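You operate a simulated robot arm through the tools that you are given. There is no shell and no other tool.

You are at the controls of a simulated two-armed robot. One attempt, no reset.

## Task
Hold the bolts tray on the top of the cream table steady with one hand, lift the cream pad out of it with the other and set it down on the top of the cream table. Set down upright: cream pad.

Only the result counts: the job must be done as asked and must still hold three seconds after the hand-in. Knocking over, shifting, dropping, spilling or breaking anything else fails it.

## Robot
Two 6-joint arms with two-finger parallel grippers on one trunk, on a base that moves. Base frame: it is fixed to the floor where the robot stands at the start and does not move with it; the origin is under the middle of the robot, x ahead of it, y to its left, z up. Units: mm, rad, N and s.
The left shoulder is at the start at [280, 185, 805], the right one opposite. With the tool pointing down near the work surface each hand reaches from about 540 to 900 mm from the robot's upright axis, wherever it stands, measured 20 degrees to its own side. Places, roughly: bolts tray [1250, 1250, 750]; cream pad [1250, 1250, 1000]; top of the cream table [1300, 1800, 800]. Payload 1.57 kg a hand.
Tool frame (each hand has its own): the origin (TCP) lies between the finger pads and is the grasp point; the fingertips stand 30 mm ahead of it; z points along the fingers, y is the line along which they close. The gripper opens to 80 mm. The fingers are 17 mm wide and 12 mm thick; the gripper's body (40 by 82 mm) begins 80 mm behind the TCP.
Orientation is that of the tool frame in the base frame, as a unit quaternion [w, x, y, z]. With the fingers straight down and closing along the base's y, the tool's x points along the base's -x, its y along +y and its z along -z.

## Interface
- The arms move only by the tool nudge_tool. It takes "left_moves", "right_moves" or both (then of equal length, played together; a hand with none holds still); each is a list of rows, each a list of 3 entries, a list of its own where there are three numbers: the shift along the tool's x, y, z in units of 40 mm (1.0 is 40 mm), then the turn, a rotation vector about the tool's x, y, z in units of 4 degrees (1.0 is 4 degrees), then the opening, from 0 (shut) to 1 (fully open). In form: [[[x, y, z], [ax, ay, az], fingers], ...]. A call has 1 to 20 rows; each row shifts and turns the commanded pose from where the row before left it, along the tool's axes as they then stand. A call with a number of a shift or a turn outside -1 to 1 is refused whole. Rows are played at 5 a second. More than 50 mm and 0.15 rad between two rows, or a gripper value outside its range, and nothing of the call is played. Where a pose cannot be reached the arm comes as near as it can. A force on the tool above 40 N (or 10 N above the force at the start of the call, whichever is more), or a blocked arm, ends the call early, and 0.2 s more pass. Each finger travels about 153 mm/s and halts on what it meets, pressing with about 37 N; the grip force reading is that of the motor and also rises with nothing between the fingers. The clock runs only during rows and for 0.2 s after the last one: add rows that do not move to give the fingers time. It gives the time, the measured TCP pose, the force on the tool (base axes), the opening and the grip force at its end, in the units of the frame above (readings bear some noise), with the torque about the TCP (base axes, N m) and any sound that the robot's microphone picked up.
- Cameras (640 x 400 px; columns grow to the right, rows downward): "scene" is now at [248.2, -4.2, 1265.7]; the picture's right is [-0.05, -1.00, 0.00], its down [-0.57, 0.03, -0.82] and it looks along [0.82, -0.04, -0.57] (base axes); focal length 251 px, centre (320, 200). "left" rides on the left gripper at [72, 7, -122] in its tool frame; the picture's right is [-0.09, 1.00, 0.00], its down [-0.84, -0.08, -0.54] and it looks along [-0.54, -0.05, 0.84] (tool axes); focal length 238 px, centre (320, 200). "right" rides on the right gripper at [72, -7, -122] in its tool frame; the picture's right is [0.09, 1.00, 0.00], its down [-0.84, 0.08, -0.54] and it looks along [-0.54, 0.05, 0.84] (tool axes); focal length 238 px, centre (320, 200). There is no depth. A picture from a camera that has moved, and an enlarged one, comes with that camera's place and axes in the base frame and with its lens.
- snapshot(camera): a new picture of that camera. No time passes.
- slide_trunk(by): slides the trunk up (or, below 0, down) by that many mm; the arms and the scene camera ride with it, the base frame stays. It gives what a move gives, with no picture.
- base_move(legs): drives the robot by 1 to 6 legs, each [ahead, turn to the left] in mm and rad, along the robot's own axes; the way and the turn of a leg run together, so that a leg with both is an arc; at most 1500 mm and 3.142 rad a leg. The arms and the cameras ride along, it lands a little off, and it stops where it bumps. It gives what a move gives.
- head_to(pan, tilt): turns the head with the scene camera to pan (to the left, within 1.501 rad either way) and tilt (down, from -0.506 to 1.204), counted from straight ahead of the robot. It gives what a move gives.
- inspect(camera, box): a new picture of the part [left, top, right, bottom] of that camera's present view, enlarged. No time passes.
- job_done(): hands the job in; it is judged then, once.

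Nothing tells you exact positions but the pictures and the camera data. Unless the task says otherwise, let go and move clear before handing in.

The tools are called after ">>>" as name(argument=value, ...) on one line, values as JSON. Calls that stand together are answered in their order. nudge_tool: Moves the arms, as the interface text tells. Its arguments: {"type":"object","properties":{"left_moves":{"type":"array"},"right_moves":{"type":"array"}},"required":[]} The other tools are called the same way: slide_trunk (by) moves the trunk up or down; base_move (legs) drives the base; head_to (pan, tilt) turns the head that bears the scene camera; snapshot (camera) takes a picture; inspect (camera, box) takes an enlarged picture of a part of a camera's view; job_done () hands the job in.

At the start:

```text
t: 0.0
left_eef_pos: [568.5, 216.9, 1138.7]
left_tcp_rot: [0.0, 0.0, 1.0, 0.0]
left_contact_force: [1.4, 0.4, -0.3]
left_moment: [-0.01, 0.03, 0.01]
left_finger_gap: 80.0
left_grasp_force: 0.1
right_eef_pos: [538.2, -285.1, 1074.2]
right_tcp_rot: [0.0, -0.001, 1.0, 0.0]
right_contact_force: [0.3, -0.4, -0.5]
right_moment: [0.03, -0.02, -0.04]
right_finger_gap: 80.1
right_grasp_force: 0.1
trunk travel left (down, up): [-500.0, 490.0]
robot x, y, heading: [0.7, -2.8, 0.0]
head pan, tilt (commanded): [-0.051, 0.609]
```

scene: 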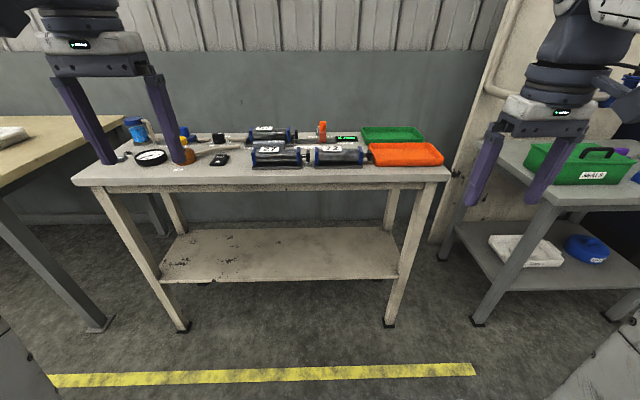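
right: 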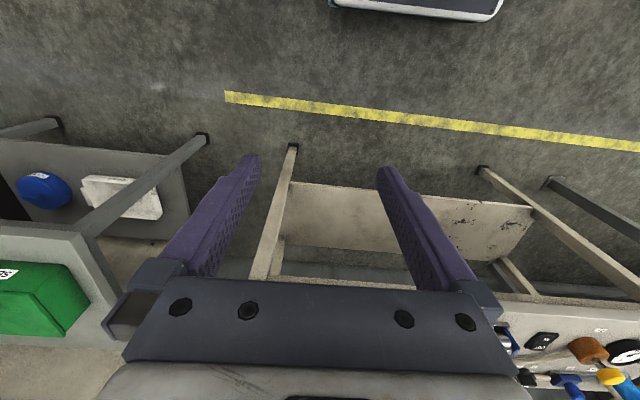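
left: 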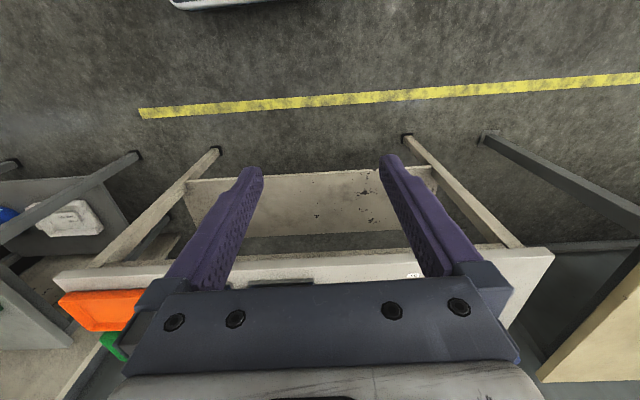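

The scene shows a grey bench ahead with trays and cylinders, and the cream (wood-top) table is off to the left. I'll turn the head left to see the bolts tray and the pad.

>>> head_to(pan=0.8, tilt=0.5)

```text
t: 1.2
left_eef_pos: [569.3, 216.2, 1137.8]
left_tcp_rot: [0.0, 0.001, 1.0, 0.0]
left_contact_force: [0.3, 0.0, 0.6]
left_moment: [0.03, -0.01, 0.01]
left_finger_gap: 80.1
left_grasp_force: 0.2
right_eef_pos: [537.0, -285.7, 1074.8]
right_tcp_rot: [0.0, 0.0, 1.0, 0.0]
right_contact_force: [0.3, 0.4, 0.2]
right_moment: [0.0, 0.02, 0.03]
right_finger_gap: 79.9
right_grasp_force: 0.1
trunk travel left (down, up): [-500.0, 490.0]
robot x, y, heading: [-0.8, 3.6, -0.002]
head pan, tilt (commanded): [0.799, 0.499]
```

I've turned the head left toward the cream table; now I take a picture.

>>> snapshot(camera="scene")

```text
taken
camera scene: at [223.7, 65.4, 1275.5], right [0.72, -0.7, 0.0], down [-0.33, -0.34, -0.88], along [0.61, 0.63, -0.48], focal length 251 px, centre (320, 200)
```

scene: 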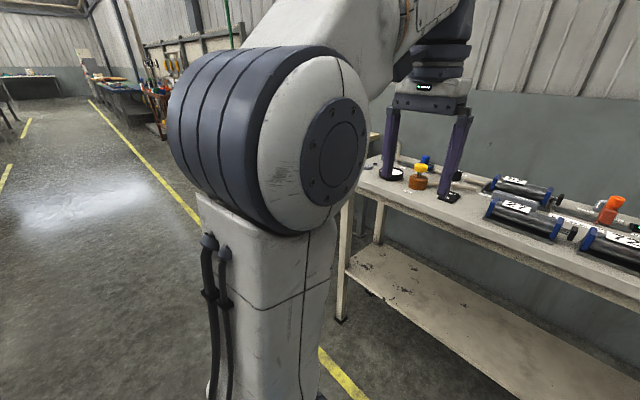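

The left arm blocks the view of the cream table. I'll turn the base left on the spot (free floor around) to see the way and the table.

>>> base_move(legs=[[0, 1.5708]])

>>> head_to(pan=-0.4, tilt=0.45)

>>> snapshot(camera="scene")

```text
t: 5.4
left_eef_pos: [-219.8, 567.9, 1138.7]
left_tcp_rot: [0.0, 0.709, -0.705, -0.001]
left_contact_force: [-0.3, 0.8, -0.5]
left_moment: [-0.04, -0.07, 0.01]
left_finger_gap: 80.1
left_grasp_force: 0.0
right_eef_pos: [283.0, 538.5, 1075.5]
right_tcp_rot: [0.001, 0.709, -0.705, -0.001]
right_contact_force: [0.0, -0.3, 0.2]
right_moment: [-0.02, 0.06, -0.02]
right_finger_gap: 80.1
right_grasp_force: 0.1
trunk travel left (down, up): [-500.0, 490.0]
robot x, y, heading: [0.1, 0.4, 1.572]
head pan, tilt (commanded): [0.799, 0.499]
```

```text
t: 6.8
left_eef_pos: [-220.8, 568.1, 1138.8]
left_tcp_rot: [0.0, 0.709, -0.705, 0.001]
left_contact_force: [0.2, 0.0, 0.2]
left_moment: [0.02, -0.01, 0.0]
left_finger_gap: 79.9
left_grasp_force: 0.1
right_eef_pos: [282.7, 539.4, 1075.0]
right_tcp_rot: [0.0, 0.709, -0.705, 0.0]
right_contact_force: [0.5, 0.3, 0.7]
right_moment: [-0.01, 0.01, 0.01]
right_finger_gap: 80.2
right_grasp_force: 0.2
trunk travel left (down, up): [-500.0, 490.0]
robot x, y, heading: [0.7, 0.1, 1.573]
head pan, tilt (commanded): [-0.4, 0.45]
```

```text
taken
camera scene: at [34.5, 245.2, 1280.0], right [0.92, -0.38, 0.0], down [-0.17, -0.4, -0.9], along [0.35, 0.83, -0.44], focal length 251 px, centre (320, 200)
```

scene: 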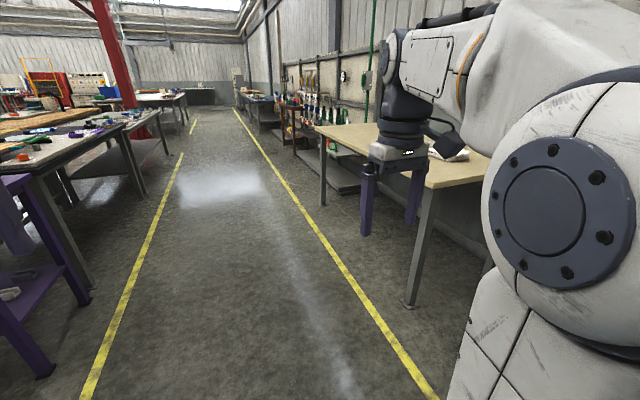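

I see the cream table along the right wall, its front edge near x≈1000–1050, from y≈1070 to ≈2700, with a white tray near its near end. I'll drive along the aisle and then turn to face the table.

>>> base_move(legs=[[1250, 0], [0, -1.5708]])

>>> head_to(pan=0.0, tilt=0.55)

>>> snapshot(camera="scene")

```text
t: 17.0
left_eef_pos: [562.5, 1513.8, 1138.7]
left_tcp_rot: [0.001, -0.013, 1.0, 0.0]
left_contact_force: [0.3, 0.3, 0.1]
left_moment: [0.0, 0.0, 0.01]
left_finger_gap: 79.8
left_grasp_force: 0.0
right_eef_pos: [544.6, 1010.4, 1074.1]
right_tcp_rot: [0.0, -0.012, 1.0, 0.0]
right_contact_force: [0.5, 0.5, 0.9]
right_moment: [0.01, 0.0, -0.01]
right_finger_gap: 79.7
right_grasp_force: 0.1
trunk travel left (down, up): [-500.0, 490.0]
robot x, y, heading: [-1.3, 1283.3, 0.021]
head pan, tilt (commanded): [-0.4, 0.45]
```

```text
t: 17.9
left_eef_pos: [562.2, 1515.0, 1139.2]
left_tcp_rot: [0.0, -0.012, 1.0, 0.0]
left_contact_force: [0.6, 1.1, 0.3]
left_moment: [-0.03, -0.02, -0.03]
left_finger_gap: 79.8
left_grasp_force: 0.2
right_eef_pos: [544.5, 1012.4, 1074.4]
right_tcp_rot: [0.0, -0.012, 1.0, 0.0]
right_contact_force: [-0.1, -0.7, -0.3]
right_moment: [0.02, 0.0, 0.0]
right_finger_gap: 79.8
right_grasp_force: 0.0
trunk travel left (down, up): [-500.0, 490.0]
robot x, y, heading: [-0.1, 1279.1, 0.023]
head pan, tilt (commanded): [0.0, 0.55]
```

```text
taken
camera scene: at [249.2, 1289.4, 1271.0], right [0.02, -1.0, 0.0], down [-0.52, -0.01, -0.85], along [0.85, 0.02, -0.52], focal length 251 px, centre (320, 200)
```

scene: 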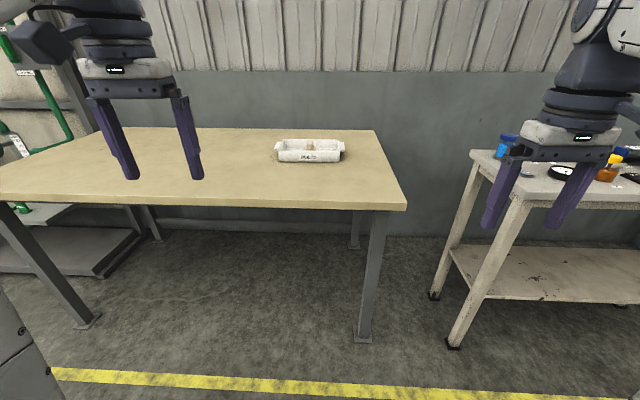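

The white bolts tray is on the cream table top near its right end with something cream inside. I'll enlarge it.

>>> inspect(camera="scene", box=[265, 130, 355, 170])

```text
7.11 times, centred on (310, 150) of scene
camera zoom: at [249.2, 1289.4, 1271.0], right [0.02, -1.0, 0.0], down [-0.52, -0.01, -0.85], along [0.85, 0.02, -0.52], focal length 1784 px, centre (391, 556)
```

zoom: 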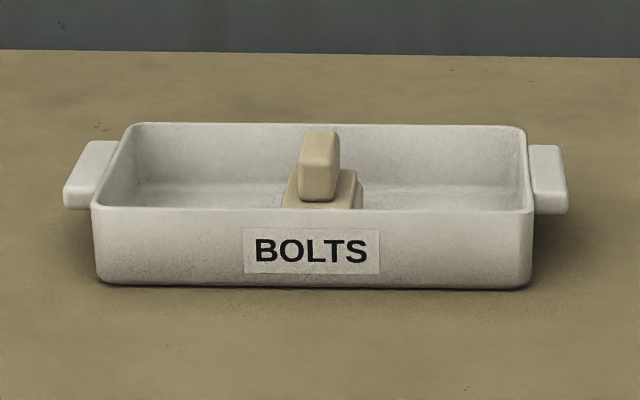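

The tray stands lengthwise along y with end tabs, and the pad (block with an upright handle, thin along y) sits at its middle, at about x≈1400–1500, y≈1370. I'll drive closer, centring on the tray.

>>> base_move(legs=[[0, 0.16], [480, 0], [0, -0.183]])

>>> head_to(pan=0.0, tilt=0.65)

>>> snapshot(camera="scene")

```text
t: 22.1
left_eef_pos: [1041.3, 1588.6, 1137.3]
left_tcp_rot: [0.0, -0.001, 1.0, 0.0]
left_contact_force: [0.7, 0.6, 0.4]
left_moment: [-0.01, 0.0, -0.01]
left_finger_gap: 80.1
left_grasp_force: 0.0
right_eef_pos: [1009.9, 1087.0, 1074.6]
right_tcp_rot: [0.0, 0.0, 1.0, 0.0]
right_contact_force: [0.1, -0.4, -1.0]
right_moment: [-0.02, -0.02, 0.02]
right_finger_gap: 79.9
right_grasp_force: 0.0
trunk travel left (down, up): [-500.0, 490.0]
robot x, y, heading: [472.7, 1369.1, 0.003]
head pan, tilt (commanded): [0.0, 0.55]
```

```text
t: 22.8
left_eef_pos: [1041.2, 1588.7, 1138.3]
left_tcp_rot: [0.0, -0.001, 1.0, 0.0]
left_contact_force: [-0.1, 0.6, -0.6]
left_moment: [0.0, -0.02, -0.02]
left_finger_gap: 80.1
left_grasp_force: 0.0
right_eef_pos: [1008.9, 1085.9, 1074.6]
right_tcp_rot: [0.0, 0.001, 1.0, 0.0]
right_contact_force: [-0.2, 0.2, -0.5]
right_moment: [0.01, 0.02, 0.0]
right_finger_gap: 80.1
right_grasp_force: 0.1
trunk travel left (down, up): [-500.0, 490.0]
robot x, y, heading: [471.6, 1371.5, -0.0]
head pan, tilt (commanded): [0.0, 0.649]
```

```text
taken
camera scene: at [718.9, 1372.0, 1262.2], right [0.0, -1.0, 0.0], down [-0.6, 0.0, -0.8], along [0.8, 0.0, -0.6], focal length 251 px, centre (320, 200)
```

scene: 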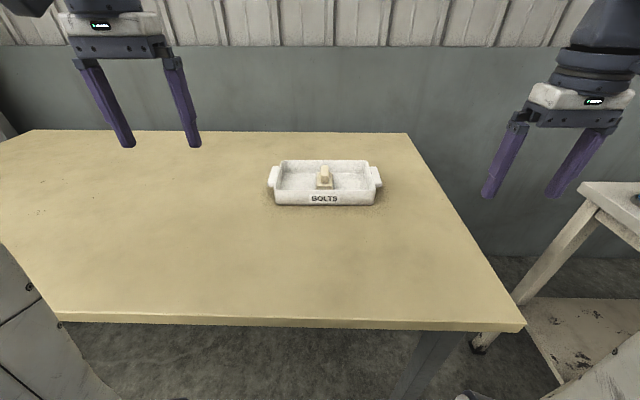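

Now the tray is straight ahead. I'll zoom in for measuring.

>>> inspect(camera="scene", box=[260, 150, 390, 215])

>>> snapshot(camera="left")

>>> snapshot(camera="right")

```text
4.92 times, centred on (325, 182) of scene
camera zoom: at [718.9, 1372.0, 1262.2], right [0.0, -1.0, 0.0], down [-0.6, 0.0, -0.8], along [0.8, 0.0, -0.6], focal length 1235 px, centre (295, 286)
```

zoom: 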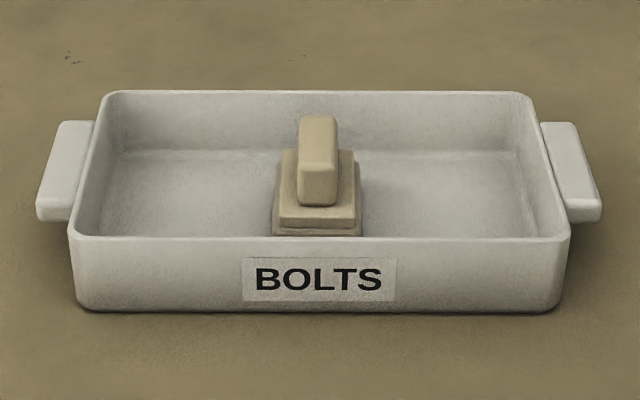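

```text
taken
camera left: at [969.0, 1595.1, 1260.9], right [0.09, 1.0, 0.0], down [0.84, -0.08, 0.54], along [0.54, -0.05, -0.84], focal length 238 px, centre (320, 200)
```

left: 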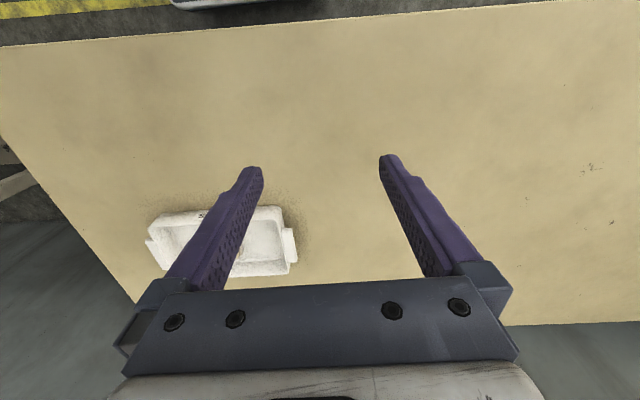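

```text
taken
camera right: at [938.0, 1079.7, 1196.3], right [-0.09, 1.0, 0.0], down [0.84, 0.08, 0.54], along [0.54, 0.05, -0.84], focal length 238 px, centre (320, 200)
```

right: 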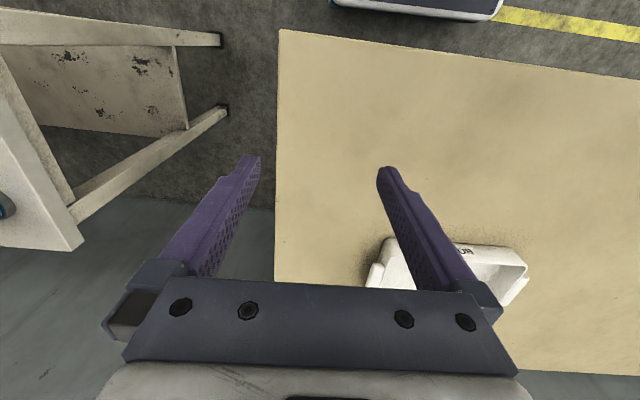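

Measurements from both cameras put the table top at z≈840, the tray at about x 1250–1411, y 1225–1491 with rim z≈890, and the pad's handle at about (1335, 1358), top z≈900. Before going closer I'll look down at the clearance between the robot body and the table edge.

>>> head_to(pan=0.0, tilt=1.2)

>>> snapshot(camera="scene")

```text
t: 23.8
left_eef_pos: [1041.4, 1590.3, 1138.9]
left_tcp_rot: [0.001, -0.002, 1.0, -0.001]
left_contact_force: [-0.5, 0.0, 0.7]
left_moment: [0.01, 0.01, -0.02]
left_finger_gap: 80.0
left_grasp_force: 0.1
right_eef_pos: [1008.2, 1085.5, 1074.7]
right_tcp_rot: [0.0, 0.001, 1.0, 0.0]
right_contact_force: [0.5, -0.6, -0.2]
right_moment: [-0.02, 0.01, 0.04]
right_finger_gap: 79.9
right_grasp_force: 0.1
trunk travel left (down, up): [-500.0, 490.0]
robot x, y, heading: [476.7, 1373.5, 0.004]
head pan, tilt (commanded): [0.0, 1.201]
```

```text
taken
camera scene: at [688.0, 1372.0, 1221.9], right [0.0, -1.0, 0.0], down [-0.93, 0.0, -0.36], along [0.36, 0.0, -0.93], focal length 251 px, centre (320, 200)
```

scene: 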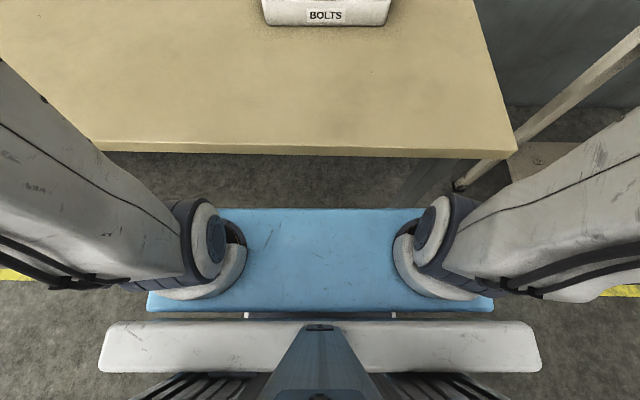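

The shoulders and blue plate sit a little below table height close to its edge, so rather than drive nearer I'll raise the trunk for more reach over the table, then look again.

>>> slide_trunk(by=220)

>>> head_to(pan=0.0, tilt=0.8)

>>> snapshot(camera="scene")

>>> inspect(camera="scene", box=[250, 150, 390, 237.5])

```text
t: 26.1
left_eef_pos: [1040.9, 1589.2, 1357.6]
left_tcp_rot: [0.0, -0.002, 1.0, 0.0]
left_contact_force: [-0.3, 0.2, 0.5]
left_moment: [0.0, -0.03, 0.01]
left_finger_gap: 80.3
left_grasp_force: 0.1
right_eef_pos: [1009.5, 1085.8, 1294.6]
right_tcp_rot: [0.0, 0.0, 1.0, 0.0]
right_contact_force: [0.0, 0.0, 0.1]
right_moment: [-0.01, -0.01, 0.02]
right_finger_gap: 79.8
right_grasp_force: 0.0
trunk travel left (down, up): [-720.0, 270.0]
robot x, y, heading: [473.1, 1371.3, 0.003]
head pan, tilt (commanded): [0.0, 1.201]
```

```text
t: 27.0
left_eef_pos: [1041.5, 1589.2, 1357.0]
left_tcp_rot: [0.001, 0.0, 1.0, 0.0]
left_contact_force: [0.0, 0.0, 0.7]
left_moment: [0.01, -0.02, -0.01]
left_finger_gap: 80.0
left_grasp_force: 0.0
right_eef_pos: [1009.5, 1085.7, 1295.2]
right_tcp_rot: [0.0, 0.0, 1.0, 0.0]
right_contact_force: [-0.2, -1.3, 0.1]
right_moment: [0.01, 0.0, 0.0]
right_finger_gap: 80.1
right_grasp_force: 0.1
trunk travel left (down, up): [-720.0, 270.0]
robot x, y, heading: [473.1, 1370.0, 0.003]
head pan, tilt (commanded): [0.0, 0.799]
```

```text
taken
camera scene: at [712.7, 1372.0, 1469.5], right [0.0, -1.0, 0.0], down [-0.72, 0.0, -0.7], along [0.7, 0.0, -0.72], focal length 251 px, centre (320, 200)
```

scene: 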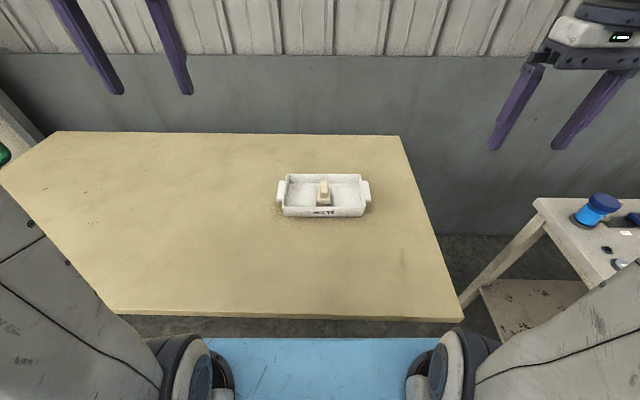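

```text
4.57 times, centred on (320, 194) of scene
camera zoom: at [712.7, 1372.0, 1469.5], right [0.0, -1.0, 0.0], down [-0.72, 0.0, -0.7], along [0.7, 0.0, -0.72], focal length 1147 px, centre (320, 229)
```

zoom: 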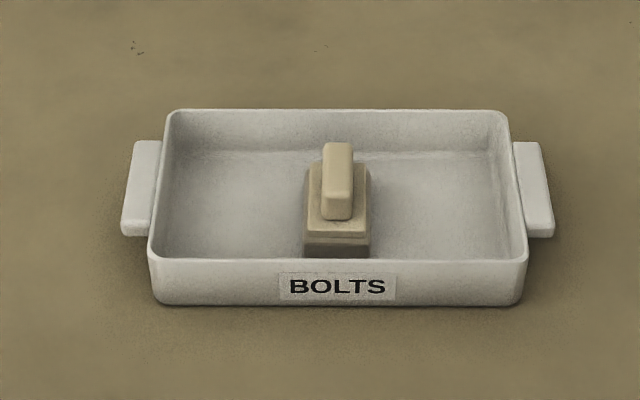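

Triangulating both views: pad handle centre ≈ (1320, 1360), about 23 mm thick in y, top z≈910, its base block top ≈ 878; left tab spans y≈1490–1514 at z≈890, x≈1277–1366. I'll bring the left hand above the left tab first.

>>> nudge_tool(left_moves=[[[-0.875, -0.284, 0.7], [0, 0, 0], 1], [[-0.875, -0.284, 0.7], [0, 0, 0], 1], [[-0.875, -0.284, 0.7], [0, 0, 0], 1], [[-0.875, -0.284, 0.7], [0, 0, 0], 1], [[-0.875, -0.284, 0.7], [0, 0, 0], 1], [[-0.875, -0.284, 0.7], [0, 0, 0], 1], [[-0.875, -0.284, 0.7], [0, 0, 0], 1], [[-0.875, -0.284, 0.7], [0, 0, 0], 1], [[0, 0, 0], [0, 0, 0], 1], [[0, 0, 0], [0, 0, 0], 1]])

>>> snapshot(camera="left")

>>> snapshot(camera="scene")

```text
t: 29.2
left_eef_pos: [1321.4, 1498.2, 1134.9]
left_tcp_rot: [0.0, -0.001, 1.0, 0.0]
left_contact_force: [0.4, 0.1, 0.2]
left_moment: [-0.02, -0.01, 0.05]
left_finger_gap: 79.9
left_grasp_force: 0.1
right_eef_pos: [1010.6, 1085.9, 1295.4]
right_tcp_rot: [0.0, 0.0, 1.0, 0.0]
right_contact_force: [0.9, -0.8, 0.5]
right_moment: [0.04, 0.02, -0.02]
right_finger_gap: 80.0
right_grasp_force: 0.1
trunk travel left (down, up): [-720.0, 270.0]
robot x, y, heading: [473.6, 1375.3, 0.003]
head pan, tilt (commanded): [0.0, 0.799]
```

```text
taken
camera left: at [1249.2, 1504.1, 1257.8], right [0.09, 1.0, 0.0], down [0.84, -0.08, 0.54], along [0.54, -0.05, -0.84], focal length 238 px, centre (320, 200)
```

left: 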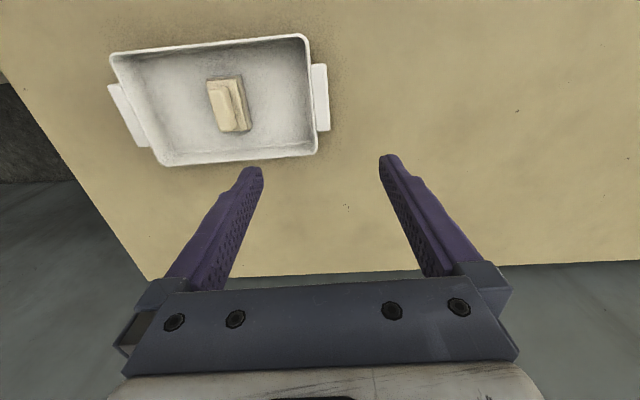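

```text
taken
camera scene: at [712.7, 1372.0, 1469.6], right [0.0, -1.0, 0.0], down [-0.72, 0.0, -0.7], along [0.7, 0.0, -0.72], focal length 251 px, centre (320, 200)
```

scene: 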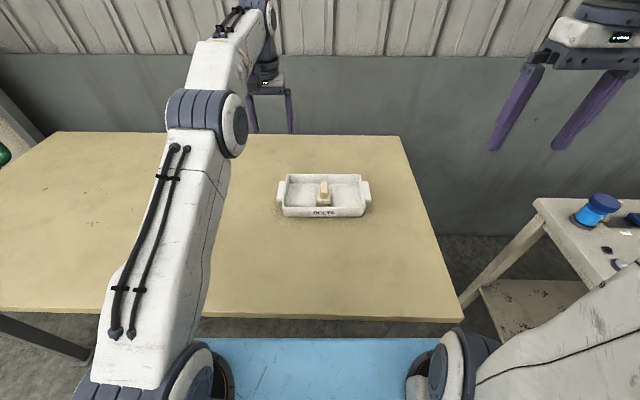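

The left hand is above the tab. The wrist and head cameras disagree by about 13 mm in x, so I'll calibrate by checking where the fingertips appear in the scene view.

>>> inspect(camera="scene", box=[230, 80, 390, 180])

>>> inspect(camera="left", box=[90, 20, 346, 180])

```text
4.00 times, centred on (310, 130) of scene
camera zoom: at [712.7, 1372.0, 1469.6], right [0.0, -1.0, 0.0], down [-0.72, 0.0, -0.7], along [0.7, 0.0, -0.72], focal length 1004 px, centre (360, 480)
```

zoom: 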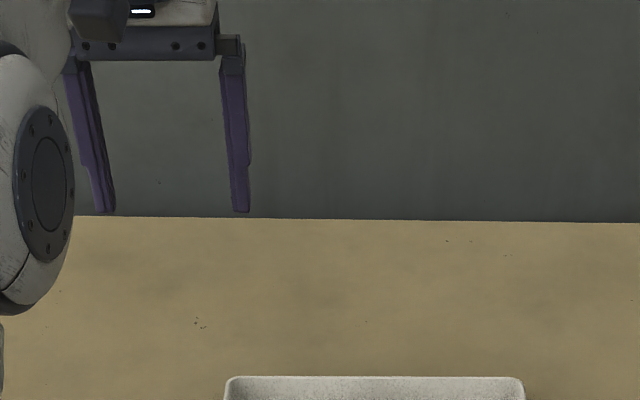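

```text
2.50 times, centred on (218, 100) of left
camera zoom: at [1249.2, 1504.1, 1257.8], right [0.09, 1.0, 0.0], down [0.84, -0.08, 0.54], along [0.54, -0.05, -0.84], focal length 596 px, centre (575, 450)
```

zoom: 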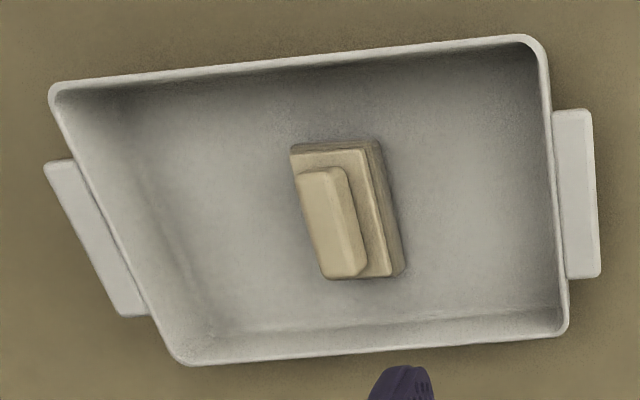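

The fingertip check confirms both cameras; combining them gives table z≈853, tray rim z≈902, tray centre (1313, 1360), left tab x 1271–1351, outer y≈1511, and pad handle centre (1310, 1360) with z 890–917. I'll lower the left hand to just above the rim and verify with its camera.

>>> nudge_tool(left_moves=[[[0.05, 0, 0.875], [0, 0, 0], 0.75], [[0.05, 0, 0.875], [0, 0, 0], 0.75], [[0.05, 0, 0.875], [0, 0, 0], 0.75], [[0.05, 0, 0.875], [0, 0, 0], 0.75], [[0.05, 0, 0.625], [0, 0, 0], 0.75], [[0, 0, 0], [0, 0, 0], 0.75], [[0, 0, 0], [0, 0, 0], 0.75]])

>>> snapshot(camera="left")

>>> inspect(camera="scene", box=[230, 130, 390, 230])

```text
t: 30.8
left_eef_pos: [1310.9, 1498.3, 971.4]
left_tcp_rot: [0.0, -0.001, 1.0, 0.0]
left_contact_force: [-1.0, 0.5, -0.2]
left_moment: [0.0, 0.02, -0.03]
left_finger_gap: 59.9
left_grasp_force: 0.0
right_eef_pos: [1009.1, 1086.2, 1294.6]
right_tcp_rot: [0.0, 0.0, 1.0, 0.0]
right_contact_force: [1.0, -0.2, -0.3]
right_moment: [0.02, -0.01, -0.03]
right_finger_gap: 80.1
right_grasp_force: 0.0
trunk travel left (down, up): [-720.0, 270.0]
robot x, y, heading: [468.7, 1369.4, 0.001]
head pan, tilt (commanded): [0.0, 0.799]
```

```text
taken
camera left: at [1238.9, 1504.6, 1092.8], right [0.09, 1.0, 0.0], down [0.84, -0.08, 0.54], along [0.54, -0.05, -0.84], focal length 238 px, centre (320, 200)
```

left: 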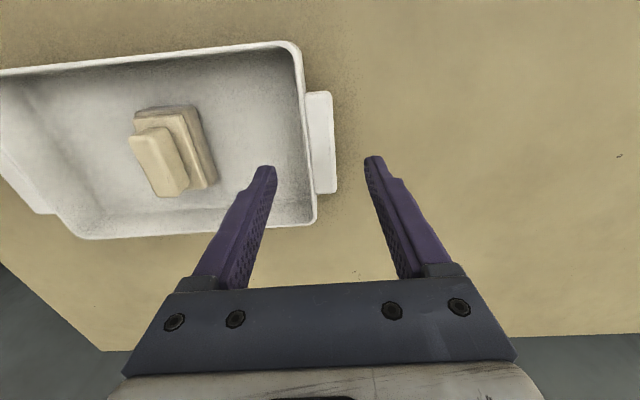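

```text
4.00 times, centred on (310, 180) of scene
camera zoom: at [712.8, 1372.0, 1469.6], right [0.0, -1.0, 0.0], down [-0.72, 0.0, -0.7], along [0.7, 0.0, -0.72], focal length 1004 px, centre (360, 280)
```

zoom: 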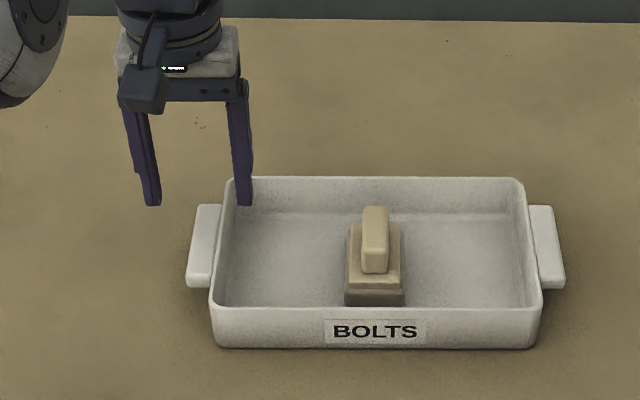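

>>> inspect(camera="left", box=[230, 30, 390, 130])

>>> inspect(camera="left", box=[230, 130, 390, 230])

```text
4.00 times, centred on (310, 80) of left
camera zoom: at [1238.9, 1504.6, 1092.8], right [0.09, 1.0, 0.0], down [0.84, -0.08, 0.54], along [0.54, -0.05, -0.84], focal length 953 px, centre (360, 680)
```

zoom: 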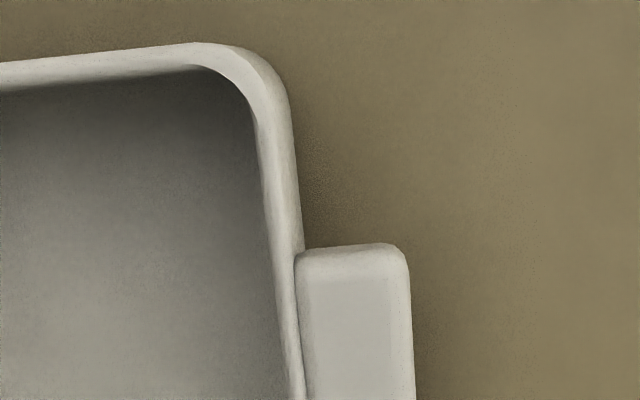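

```text
4.00 times, centred on (310, 180) of left
camera zoom: at [1238.9, 1504.6, 1092.8], right [0.09, 1.0, 0.0], down [0.84, -0.08, 0.54], along [0.54, -0.05, -0.84], focal length 953 px, centre (360, 280)
```

zoom: 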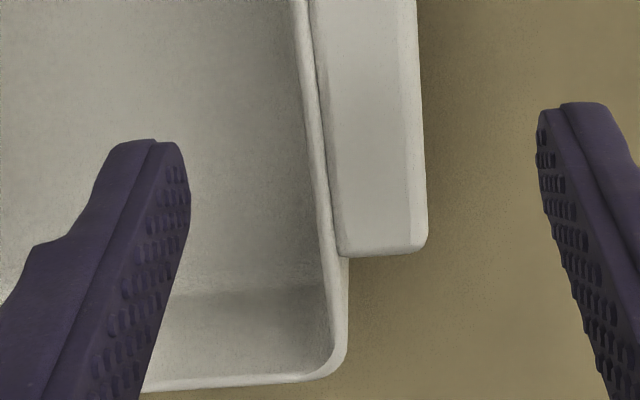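

The left TCP (1310.9, 1498.3) is centred on the wall-plus-tab span (y 1487–1511). I'll lower it so one finger is inside the tray wall and one outside the tab, then close gently.

>>> nudge_tool(left_moves=[[[0, 0, 0.6], [0, 0, 0], 0.75], [[0, 0.0, 0.6], [0, 0, 0], 0.75], [[0, 0, 0.45], [0, 0, 0], 0.75], [[0, 0, 0], [0, 0, 0], 0.75], [[0, 0, 0], [0, 0, 0], 0.75]])

>>> snapshot(camera="left")

>>> inspect(camera="scene", box=[230, 130, 390, 230])

```text
t: 32.0
left_eef_pos: [1309.9, 1498.4, 903.6]
left_tcp_rot: [0.0, -0.001, 1.0, 0.0]
left_contact_force: [0.5, -0.3, -0.7]
left_moment: [0.0, -0.03, -0.06]
left_finger_gap: 60.0
left_grasp_force: 0.0
right_eef_pos: [1008.9, 1086.2, 1294.8]
right_tcp_rot: [0.0, 0.0, 1.0, 0.001]
right_contact_force: [-0.7, -0.2, -0.2]
right_moment: [0.04, 0.03, 0.03]
right_finger_gap: 80.1
right_grasp_force: 0.0
trunk travel left (down, up): [-720.0, 270.0]
robot x, y, heading: [473.4, 1369.4, 0.004]
head pan, tilt (commanded): [0.0, 0.799]
```

```text
taken
camera left: at [1237.6, 1504.1, 1026.0], right [0.09, 1.0, 0.0], down [0.84, -0.08, 0.54], along [0.54, -0.05, -0.84], focal length 238 px, centre (320, 200)
```

left: 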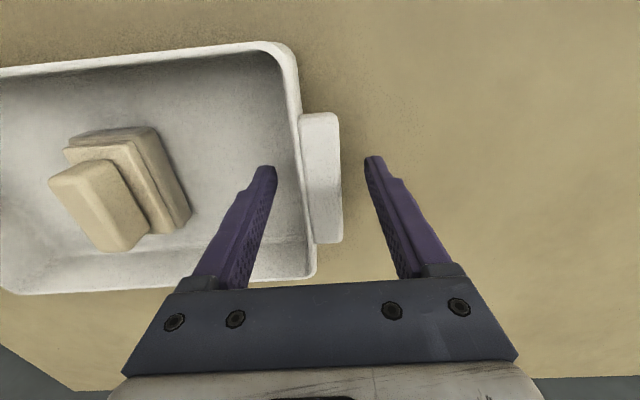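

```text
4.00 times, centred on (310, 180) of scene
camera zoom: at [712.8, 1372.0, 1469.6], right [0.0, -1.0, 0.0], down [-0.72, 0.0, -0.7], along [0.7, 0.0, -0.72], focal length 1004 px, centre (360, 280)
```

zoom: 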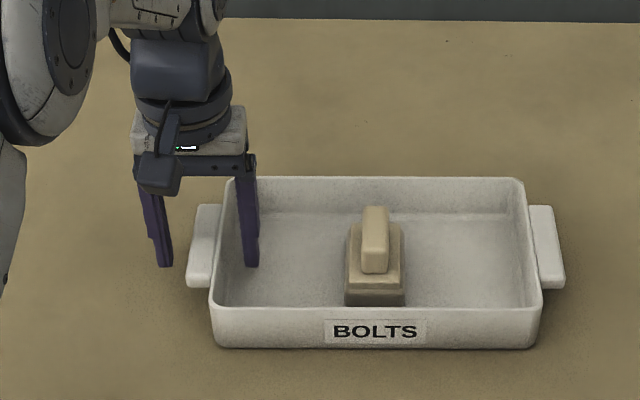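

Both fingers straddle the wall and tab without contact. Now I close the left gripper in small steps.

>>> nudge_tool(left_moves=[[[0, 0, 0], [0, 0, 0], 0.55], [[0, 0, 0], [0, 0, 0], 0.45], [[0, 0, 0], [0, 0, 0], 0.4], [[0, 0, 0], [0, 0, 0], 0.36], [[0, 0, 0], [0, 0, 0], 0.34]])

>>> inspect(camera="left", box=[230, 100, 390, 200])

```text
t: 33.2
left_eef_pos: [1309.3, 1498.2, 903.3]
left_tcp_rot: [0.0, 0.0, 1.0, 0.0]
left_contact_force: [-0.1, 0.0, 1.1]
left_moment: [0.02, -0.01, 0.02]
left_finger_gap: 27.2
left_grasp_force: 0.0
right_eef_pos: [1009.6, 1085.4, 1294.4]
right_tcp_rot: [0.0, -0.001, 1.0, 0.0]
right_contact_force: [-0.5, -0.4, -0.5]
right_moment: [0.01, -0.03, 0.01]
right_finger_gap: 80.4
right_grasp_force: 0.1
trunk travel left (down, up): [-720.0, 270.0]
robot x, y, heading: [471.7, 1375.4, 0.002]
head pan, tilt (commanded): [0.0, 0.799]
```

```text
4.00 times, centred on (310, 150) of left
camera zoom: at [1237.6, 1504.1, 1026.1], right [0.09, 1.0, 0.0], down [0.84, -0.08, 0.54], along [0.54, -0.05, -0.84], focal length 953 px, centre (360, 400)
```

zoom: 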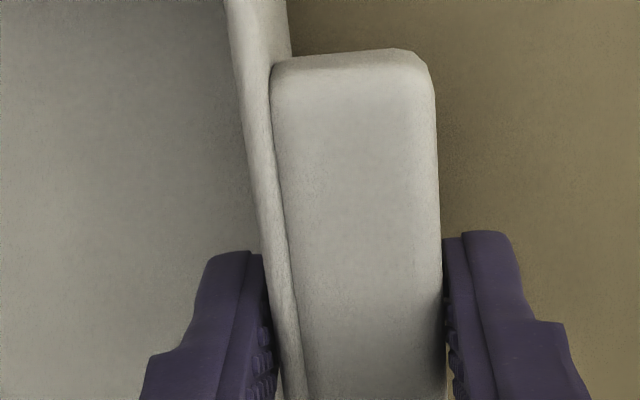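

The fingers are evenly close to both sides at a 27 mm gap. I'll close fully onto the wall and tab.

>>> nudge_tool(left_moves=[[[0, 0, 0], [0, 0, 0], 0.31], [[0, 0, 0], [0, 0, 0], 0.29], [[0, 0, 0], [0, 0, 0], 0.27], [[0, 0, 0], [0, 0, 0], 0.24], [[0, 0, 0], [0, 0, 0], 0.2], [[0, 0, 0], [0, 0, 0], 0.2]])

>>> inspect(camera="left", box=[230, 100, 390, 200])

>>> inspect(camera="scene", box=[230, 130, 390, 230])

```text
t: 34.6
left_eef_pos: [1309.7, 1497.9, 903.1]
left_tcp_rot: [0.0, -0.001, 1.0, 0.0]
left_contact_force: [-0.2, 1.5, 0.2]
left_moment: [-0.19, -0.02, -0.18]
left_finger_gap: 25.7
left_grasp_force: 37.2
right_eef_pos: [1010.0, 1085.0, 1295.6]
right_tcp_rot: [0.0, 0.0, 1.0, 0.001]
right_contact_force: [0.1, -1.0, -0.6]
right_moment: [0.01, 0.05, 0.0]
right_finger_gap: 80.1
right_grasp_force: 0.0
trunk travel left (down, up): [-720.0, 270.0]
robot x, y, heading: [471.4, 1370.1, -0.001]
head pan, tilt (commanded): [0.0, 0.799]
```

```text
4.00 times, centred on (310, 150) of left
camera zoom: at [1237.6, 1504.3, 1026.2], right [0.09, 1.0, 0.0], down [0.84, -0.08, 0.54], along [0.54, -0.05, -0.84], focal length 953 px, centre (360, 400)
```

zoom: 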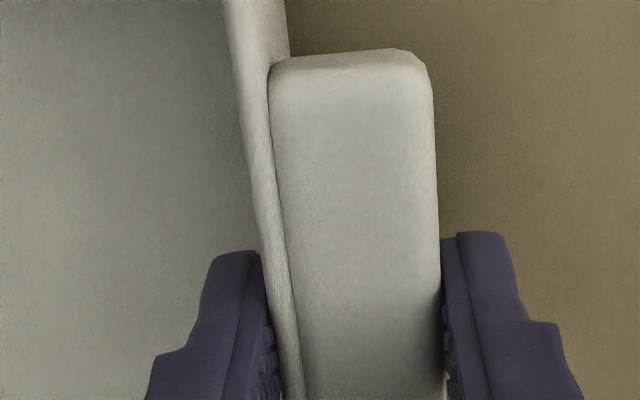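

```text
4.00 times, centred on (310, 180) of scene
camera zoom: at [712.7, 1372.1, 1469.6], right [0.0, -1.0, 0.0], down [-0.72, 0.0, -0.7], along [0.7, 0.0, -0.72], focal length 1004 px, centre (360, 280)
```

zoom: 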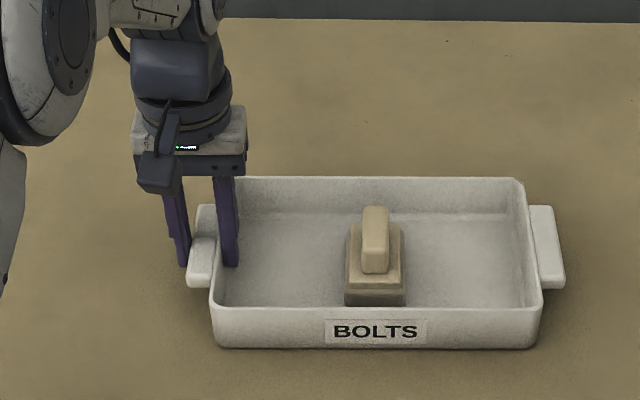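

The left hand now holds the tray firmly (37 N, 25.7 mm) and the tray hasn't moved. Next I bring the right hand above the pad.

>>> nudge_tool(right_moves=[[[-0.75, 0.686, 0.45], [0, 0, 0], 0.8], [[-0.75, 0.686, 0.45], [0, 0, 0], 0.8], [[-0.75, 0.686, 0.45], [0, 0, 0], 0.8], [[-0.75, 0.686, 0.45], [0, 0, 0], 0.8], [[-0.75, 0.686, 0.45], [0, 0, 0], 0.8], [[-0.75, 0.686, 0.45], [0, 0, 0], 0.8], [[-0.75, 0.686, 0.45], [0, 0, 0], 0.8], [[-0.75, 0.686, 0.45], [0, 0, 0], 0.8], [[-0.75, 0.686, 0.45], [0, 0, 0], 0.8], [[-0.75, 0.686, 0.45], [0, 0, 0], 0.8], [[0, 0, 0], [0, 0, 0], 0.8], [[0, 0, 0], [0, 0, 0], 0.8]])

>>> snapshot(camera="right")

>>> snapshot(camera="scene")

```text
t: 37.2
left_eef_pos: [1309.7, 1498.0, 902.2]
left_tcp_rot: [0.0, -0.001, 1.0, 0.0]
left_contact_force: [-0.8, 0.2, 0.8]
left_moment: [-0.2, 0.03, -0.19]
left_finger_gap: 25.6
left_grasp_force: 37.5
right_eef_pos: [1308.8, 1359.7, 1116.1]
right_tcp_rot: [0.0, 0.0, 1.0, 0.0]
right_contact_force: [0.5, -0.8, 0.3]
right_moment: [0.0, 0.02, 0.02]
right_finger_gap: 64.0
right_grasp_force: 0.1
trunk travel left (down, up): [-720.0, 270.0]
robot x, y, heading: [470.1, 1372.5, -0.0]
head pan, tilt (commanded): [0.0, 0.799]
```

```text
taken
camera right: at [1236.6, 1354.4, 1237.2], right [-0.09, 1.0, 0.0], down [0.84, 0.08, 0.54], along [0.54, 0.05, -0.84], focal length 238 px, centre (320, 200)
```

right: 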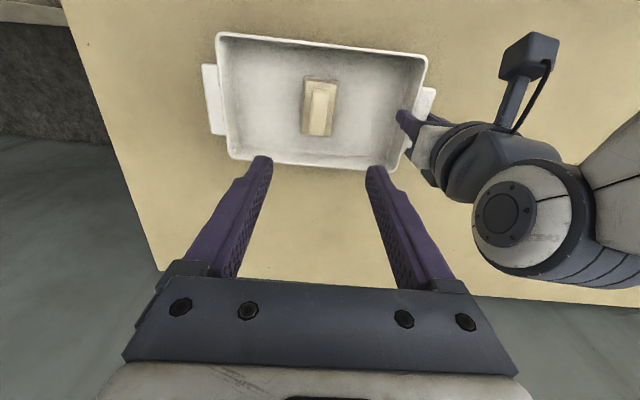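

```text
taken
camera scene: at [712.7, 1372.1, 1469.6], right [0.0, -1.0, 0.0], down [-0.72, 0.0, -0.7], along [0.7, 0.0, -0.72], focal length 251 px, centre (320, 200)
```

scene: 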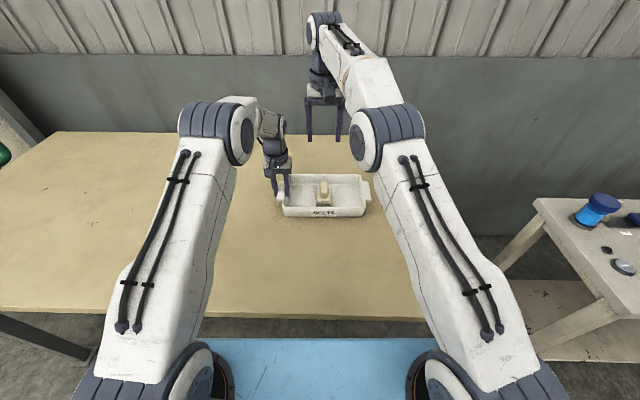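

The right hand is above the pad. I'll zoom its camera to centre on the handle precisely.

>>> inspect(camera="right", box=[256, 60, 384, 140])

>>> inspect(camera="right", box=[180, 20, 500, 220])

```text
5.00 times, centred on (320, 100) of right
camera zoom: at [1236.6, 1354.4, 1237.2], right [-0.09, 1.0, 0.0], down [0.84, 0.08, 0.54], along [0.54, 0.05, -0.84], focal length 1192 px, centre (320, 700)
```

zoom: 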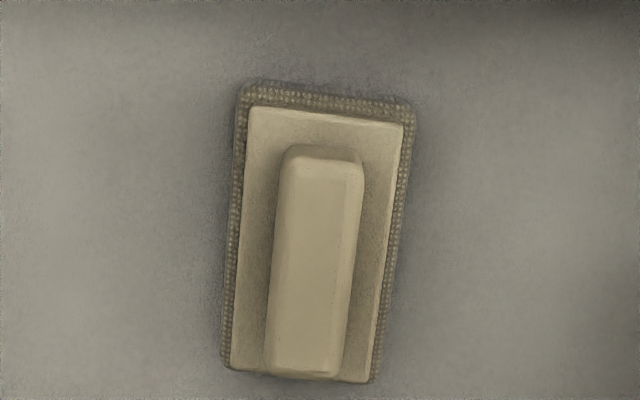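

```text
2.00 times, centred on (340, 120) of right
camera zoom: at [1236.6, 1354.4, 1237.2], right [-0.09, 1.0, 0.0], down [0.84, 0.08, 0.54], along [0.54, 0.05, -0.84], focal length 477 px, centre (280, 360)
```

zoom: 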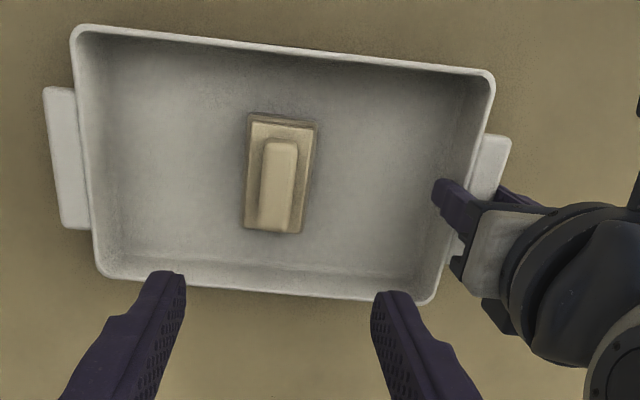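

The handle centre measures (1310, 1359), aligned with x, and the right TCP is already over it. I'll descend to about z=965 and check.

>>> nudge_tool(right_moves=[[[-0.02, -0.01, 0.95], [0, 0, 0], 0.7], [[0, 0, 0.95], [0, 0, 0], 0.7], [[0, 0, 0.95], [0, 0, 0], 0.7], [[0, 0, 0.9], [0, 0, 0], 0.7], [[0, 0, 0], [0, 0, 0], 0.7], [[0, 0, 0], [0, 0, 0], 0.7]])

>>> snapshot(camera="right")

>>> snapshot(camera="left")

>>> inspect(camera="scene", box=[230, 130, 390, 230])

```text
t: 38.6
left_eef_pos: [1309.4, 1498.5, 902.6]
left_tcp_rot: [0.0, -0.001, 1.0, 0.0]
left_contact_force: [0.5, 0.5, 0.9]
left_moment: [-0.2, 0.07, -0.13]
left_finger_gap: 25.5
left_grasp_force: 36.7
right_eef_pos: [1310.5, 1359.4, 966.0]
right_tcp_rot: [0.0, 0.0, 1.0, 0.0]
right_contact_force: [0.2, 0.1, -0.7]
right_moment: [0.01, -0.01, 0.01]
right_finger_gap: 56.2
right_grasp_force: 0.2
trunk travel left (down, up): [-720.0, 270.0]
robot x, y, heading: [474.0, 1370.4, -0.001]
head pan, tilt (commanded): [0.0, 0.799]
```

```text
taken
camera right: at [1238.9, 1353.7, 1087.3], right [-0.09, 1.0, 0.0], down [0.84, 0.08, 0.54], along [0.54, 0.05, -0.84], focal length 238 px, centre (320, 200)
```

right: 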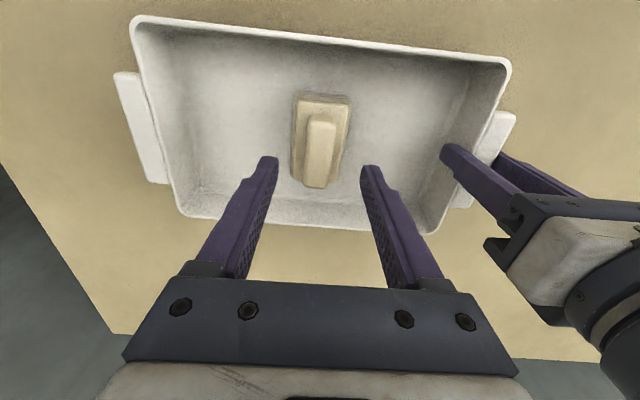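

```text
taken
camera left: at [1237.6, 1504.2, 1026.1], right [0.09, 1.0, 0.0], down [0.84, -0.08, 0.54], along [0.54, -0.05, -0.84], focal length 238 px, centre (320, 200)
```

left: 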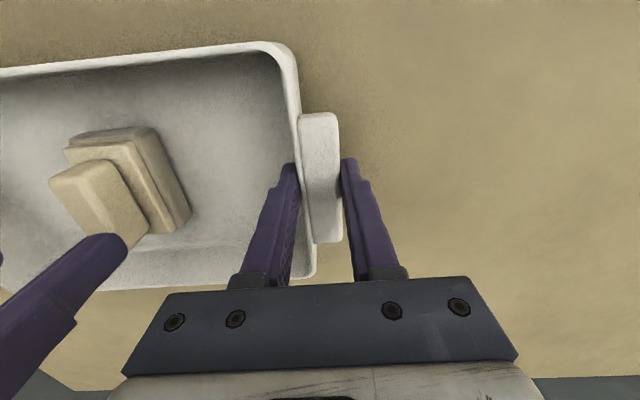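

```text
4.00 times, centred on (310, 180) of scene
camera zoom: at [712.7, 1372.1, 1469.6], right [0.0, -1.0, 0.0], down [-0.72, 0.0, -0.7], along [0.7, 0.0, -0.72], focal length 1004 px, centre (360, 280)
```

zoom: 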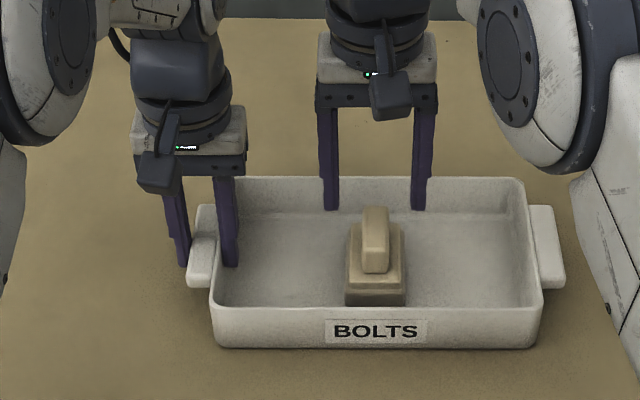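

Fingers are centred on the handle with clear space to the left hand. I'll lower until the tips are a little above the pad's base block (TCP z≈925).

>>> nudge_tool(right_moves=[[[0, 0, 0.4], [0, 0, 0], 0.7], [[0, 0, 0.35], [0, 0, 0], 0.7], [[0, 0, 0.25], [0, 0, 0], 0.7], [[0, 0, 0], [0, 0, 0], 0.7], [[0, 0, 0], [0, 0, 0], 0.7]])

>>> snapshot(camera="right")

>>> inspect(camera="left", box=[0, 110, 240, 260])

>>> inspect(camera="scene", box=[270, 150, 366, 210])

```text
t: 39.8
left_eef_pos: [1309.2, 1498.4, 903.8]
left_tcp_rot: [0.0, 0.0, 1.0, 0.0]
left_contact_force: [-0.3, -0.2, 1.4]
left_moment: [-0.21, -0.02, -0.12]
left_finger_gap: 25.7
left_grasp_force: 36.7
right_eef_pos: [1310.2, 1359.8, 925.0]
right_tcp_rot: [0.0, 0.001, 1.0, 0.0]
right_contact_force: [1.1, 0.3, 0.4]
right_moment: [0.0, 0.01, 0.02]
right_finger_gap: 55.9
right_grasp_force: 0.0
trunk travel left (down, up): [-720.0, 270.0]
robot x, y, heading: [474.3, 1369.2, 0.002]
head pan, tilt (commanded): [0.0, 0.799]
```

```text
taken
camera right: at [1239.0, 1354.2, 1045.9], right [-0.09, 1.0, 0.0], down [0.84, 0.08, 0.54], along [0.54, 0.05, -0.84], focal length 238 px, centre (320, 200)
```

right: 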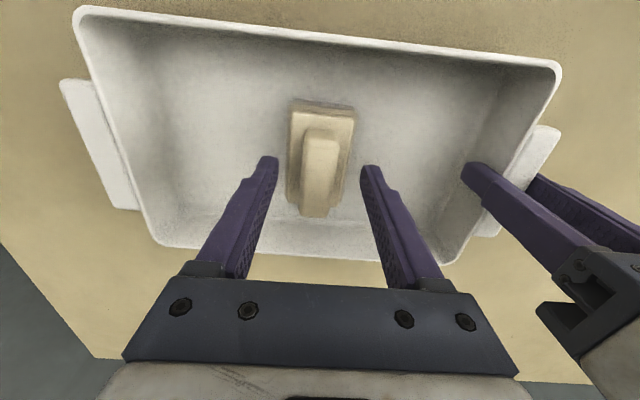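

```text
2.67 times, centred on (120, 185) of left
camera zoom: at [1237.6, 1504.2, 1026.2], right [0.09, 1.0, 0.0], down [0.84, -0.08, 0.54], along [0.54, -0.05, -0.84], focal length 636 px, centre (853, 240)
```

zoom: 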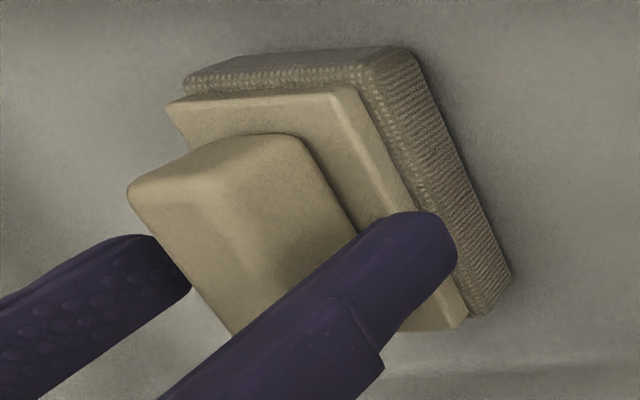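

```text
6.67 times, centred on (318, 180) of scene
camera zoom: at [712.7, 1372.1, 1469.6], right [0.0, -1.0, 0.0], down [-0.72, 0.0, -0.7], along [0.7, 0.0, -0.72], focal length 1673 px, centre (333, 333)
```

zoom: 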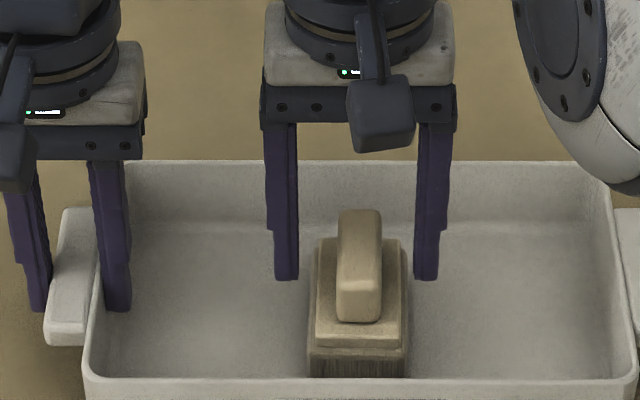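

The fingers straddle the handle evenly with tips just above the base plate. Now I close the right gripper in small steps.

>>> nudge_tool(right_moves=[[[0, 0, 0], [0, 0, 0], 0.5], [[0, 0, 0], [0, 0, 0], 0.4], [[0, 0, 0], [0, 0, 0], 0.34], [[0, 0, 0], [0, 0, 0], 0.31], [[0, 0, 0], [0, 0, 0], 0.29]])

>>> inspect(camera="right", box=[240, 90, 400, 190])

>>> inspect(camera="left", box=[0, 110, 240, 260])

```text
t: 41.0
left_eef_pos: [1309.0, 1497.4, 904.0]
left_tcp_rot: [0.0, -0.001, 1.0, -0.001]
left_contact_force: [-0.4, 0.5, 0.7]
left_moment: [-0.19, 0.01, -0.18]
left_finger_gap: 25.6
left_grasp_force: 36.8
right_eef_pos: [1310.6, 1360.0, 924.2]
right_tcp_rot: [0.0, 0.0, 1.0, -0.001]
right_contact_force: [-0.4, -0.4, -0.2]
right_moment: [-0.01, 0.0, 0.03]
right_finger_gap: 23.3
right_grasp_force: 0.3
trunk travel left (down, up): [-720.0, 270.0]
robot x, y, heading: [472.1, 1375.0, -0.001]
head pan, tilt (commanded): [0.0, 0.799]
```

```text
4.00 times, centred on (320, 140) of right
camera zoom: at [1239.0, 1354.1, 1046.1], right [-0.09, 1.0, 0.0], down [0.84, 0.08, 0.54], along [0.54, 0.05, -0.84], focal length 953 px, centre (320, 440)
```

zoom: 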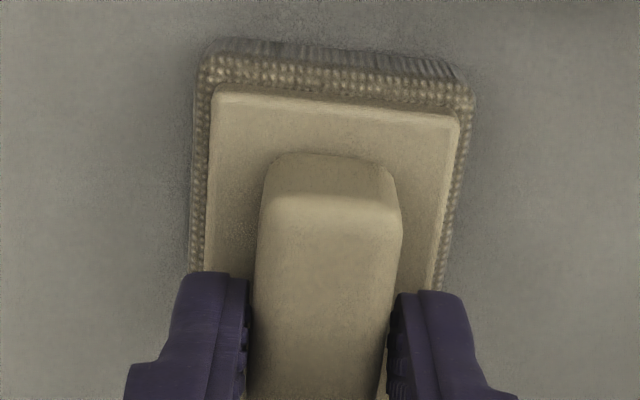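

```text
2.67 times, centred on (120, 185) of left
camera zoom: at [1237.6, 1504.2, 1026.1], right [0.09, 1.0, 0.0], down [0.84, -0.08, 0.54], along [0.54, -0.05, -0.84], focal length 636 px, centre (853, 240)
```

zoom: 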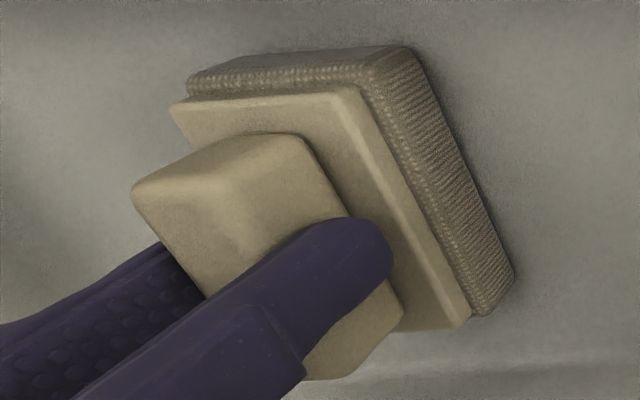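

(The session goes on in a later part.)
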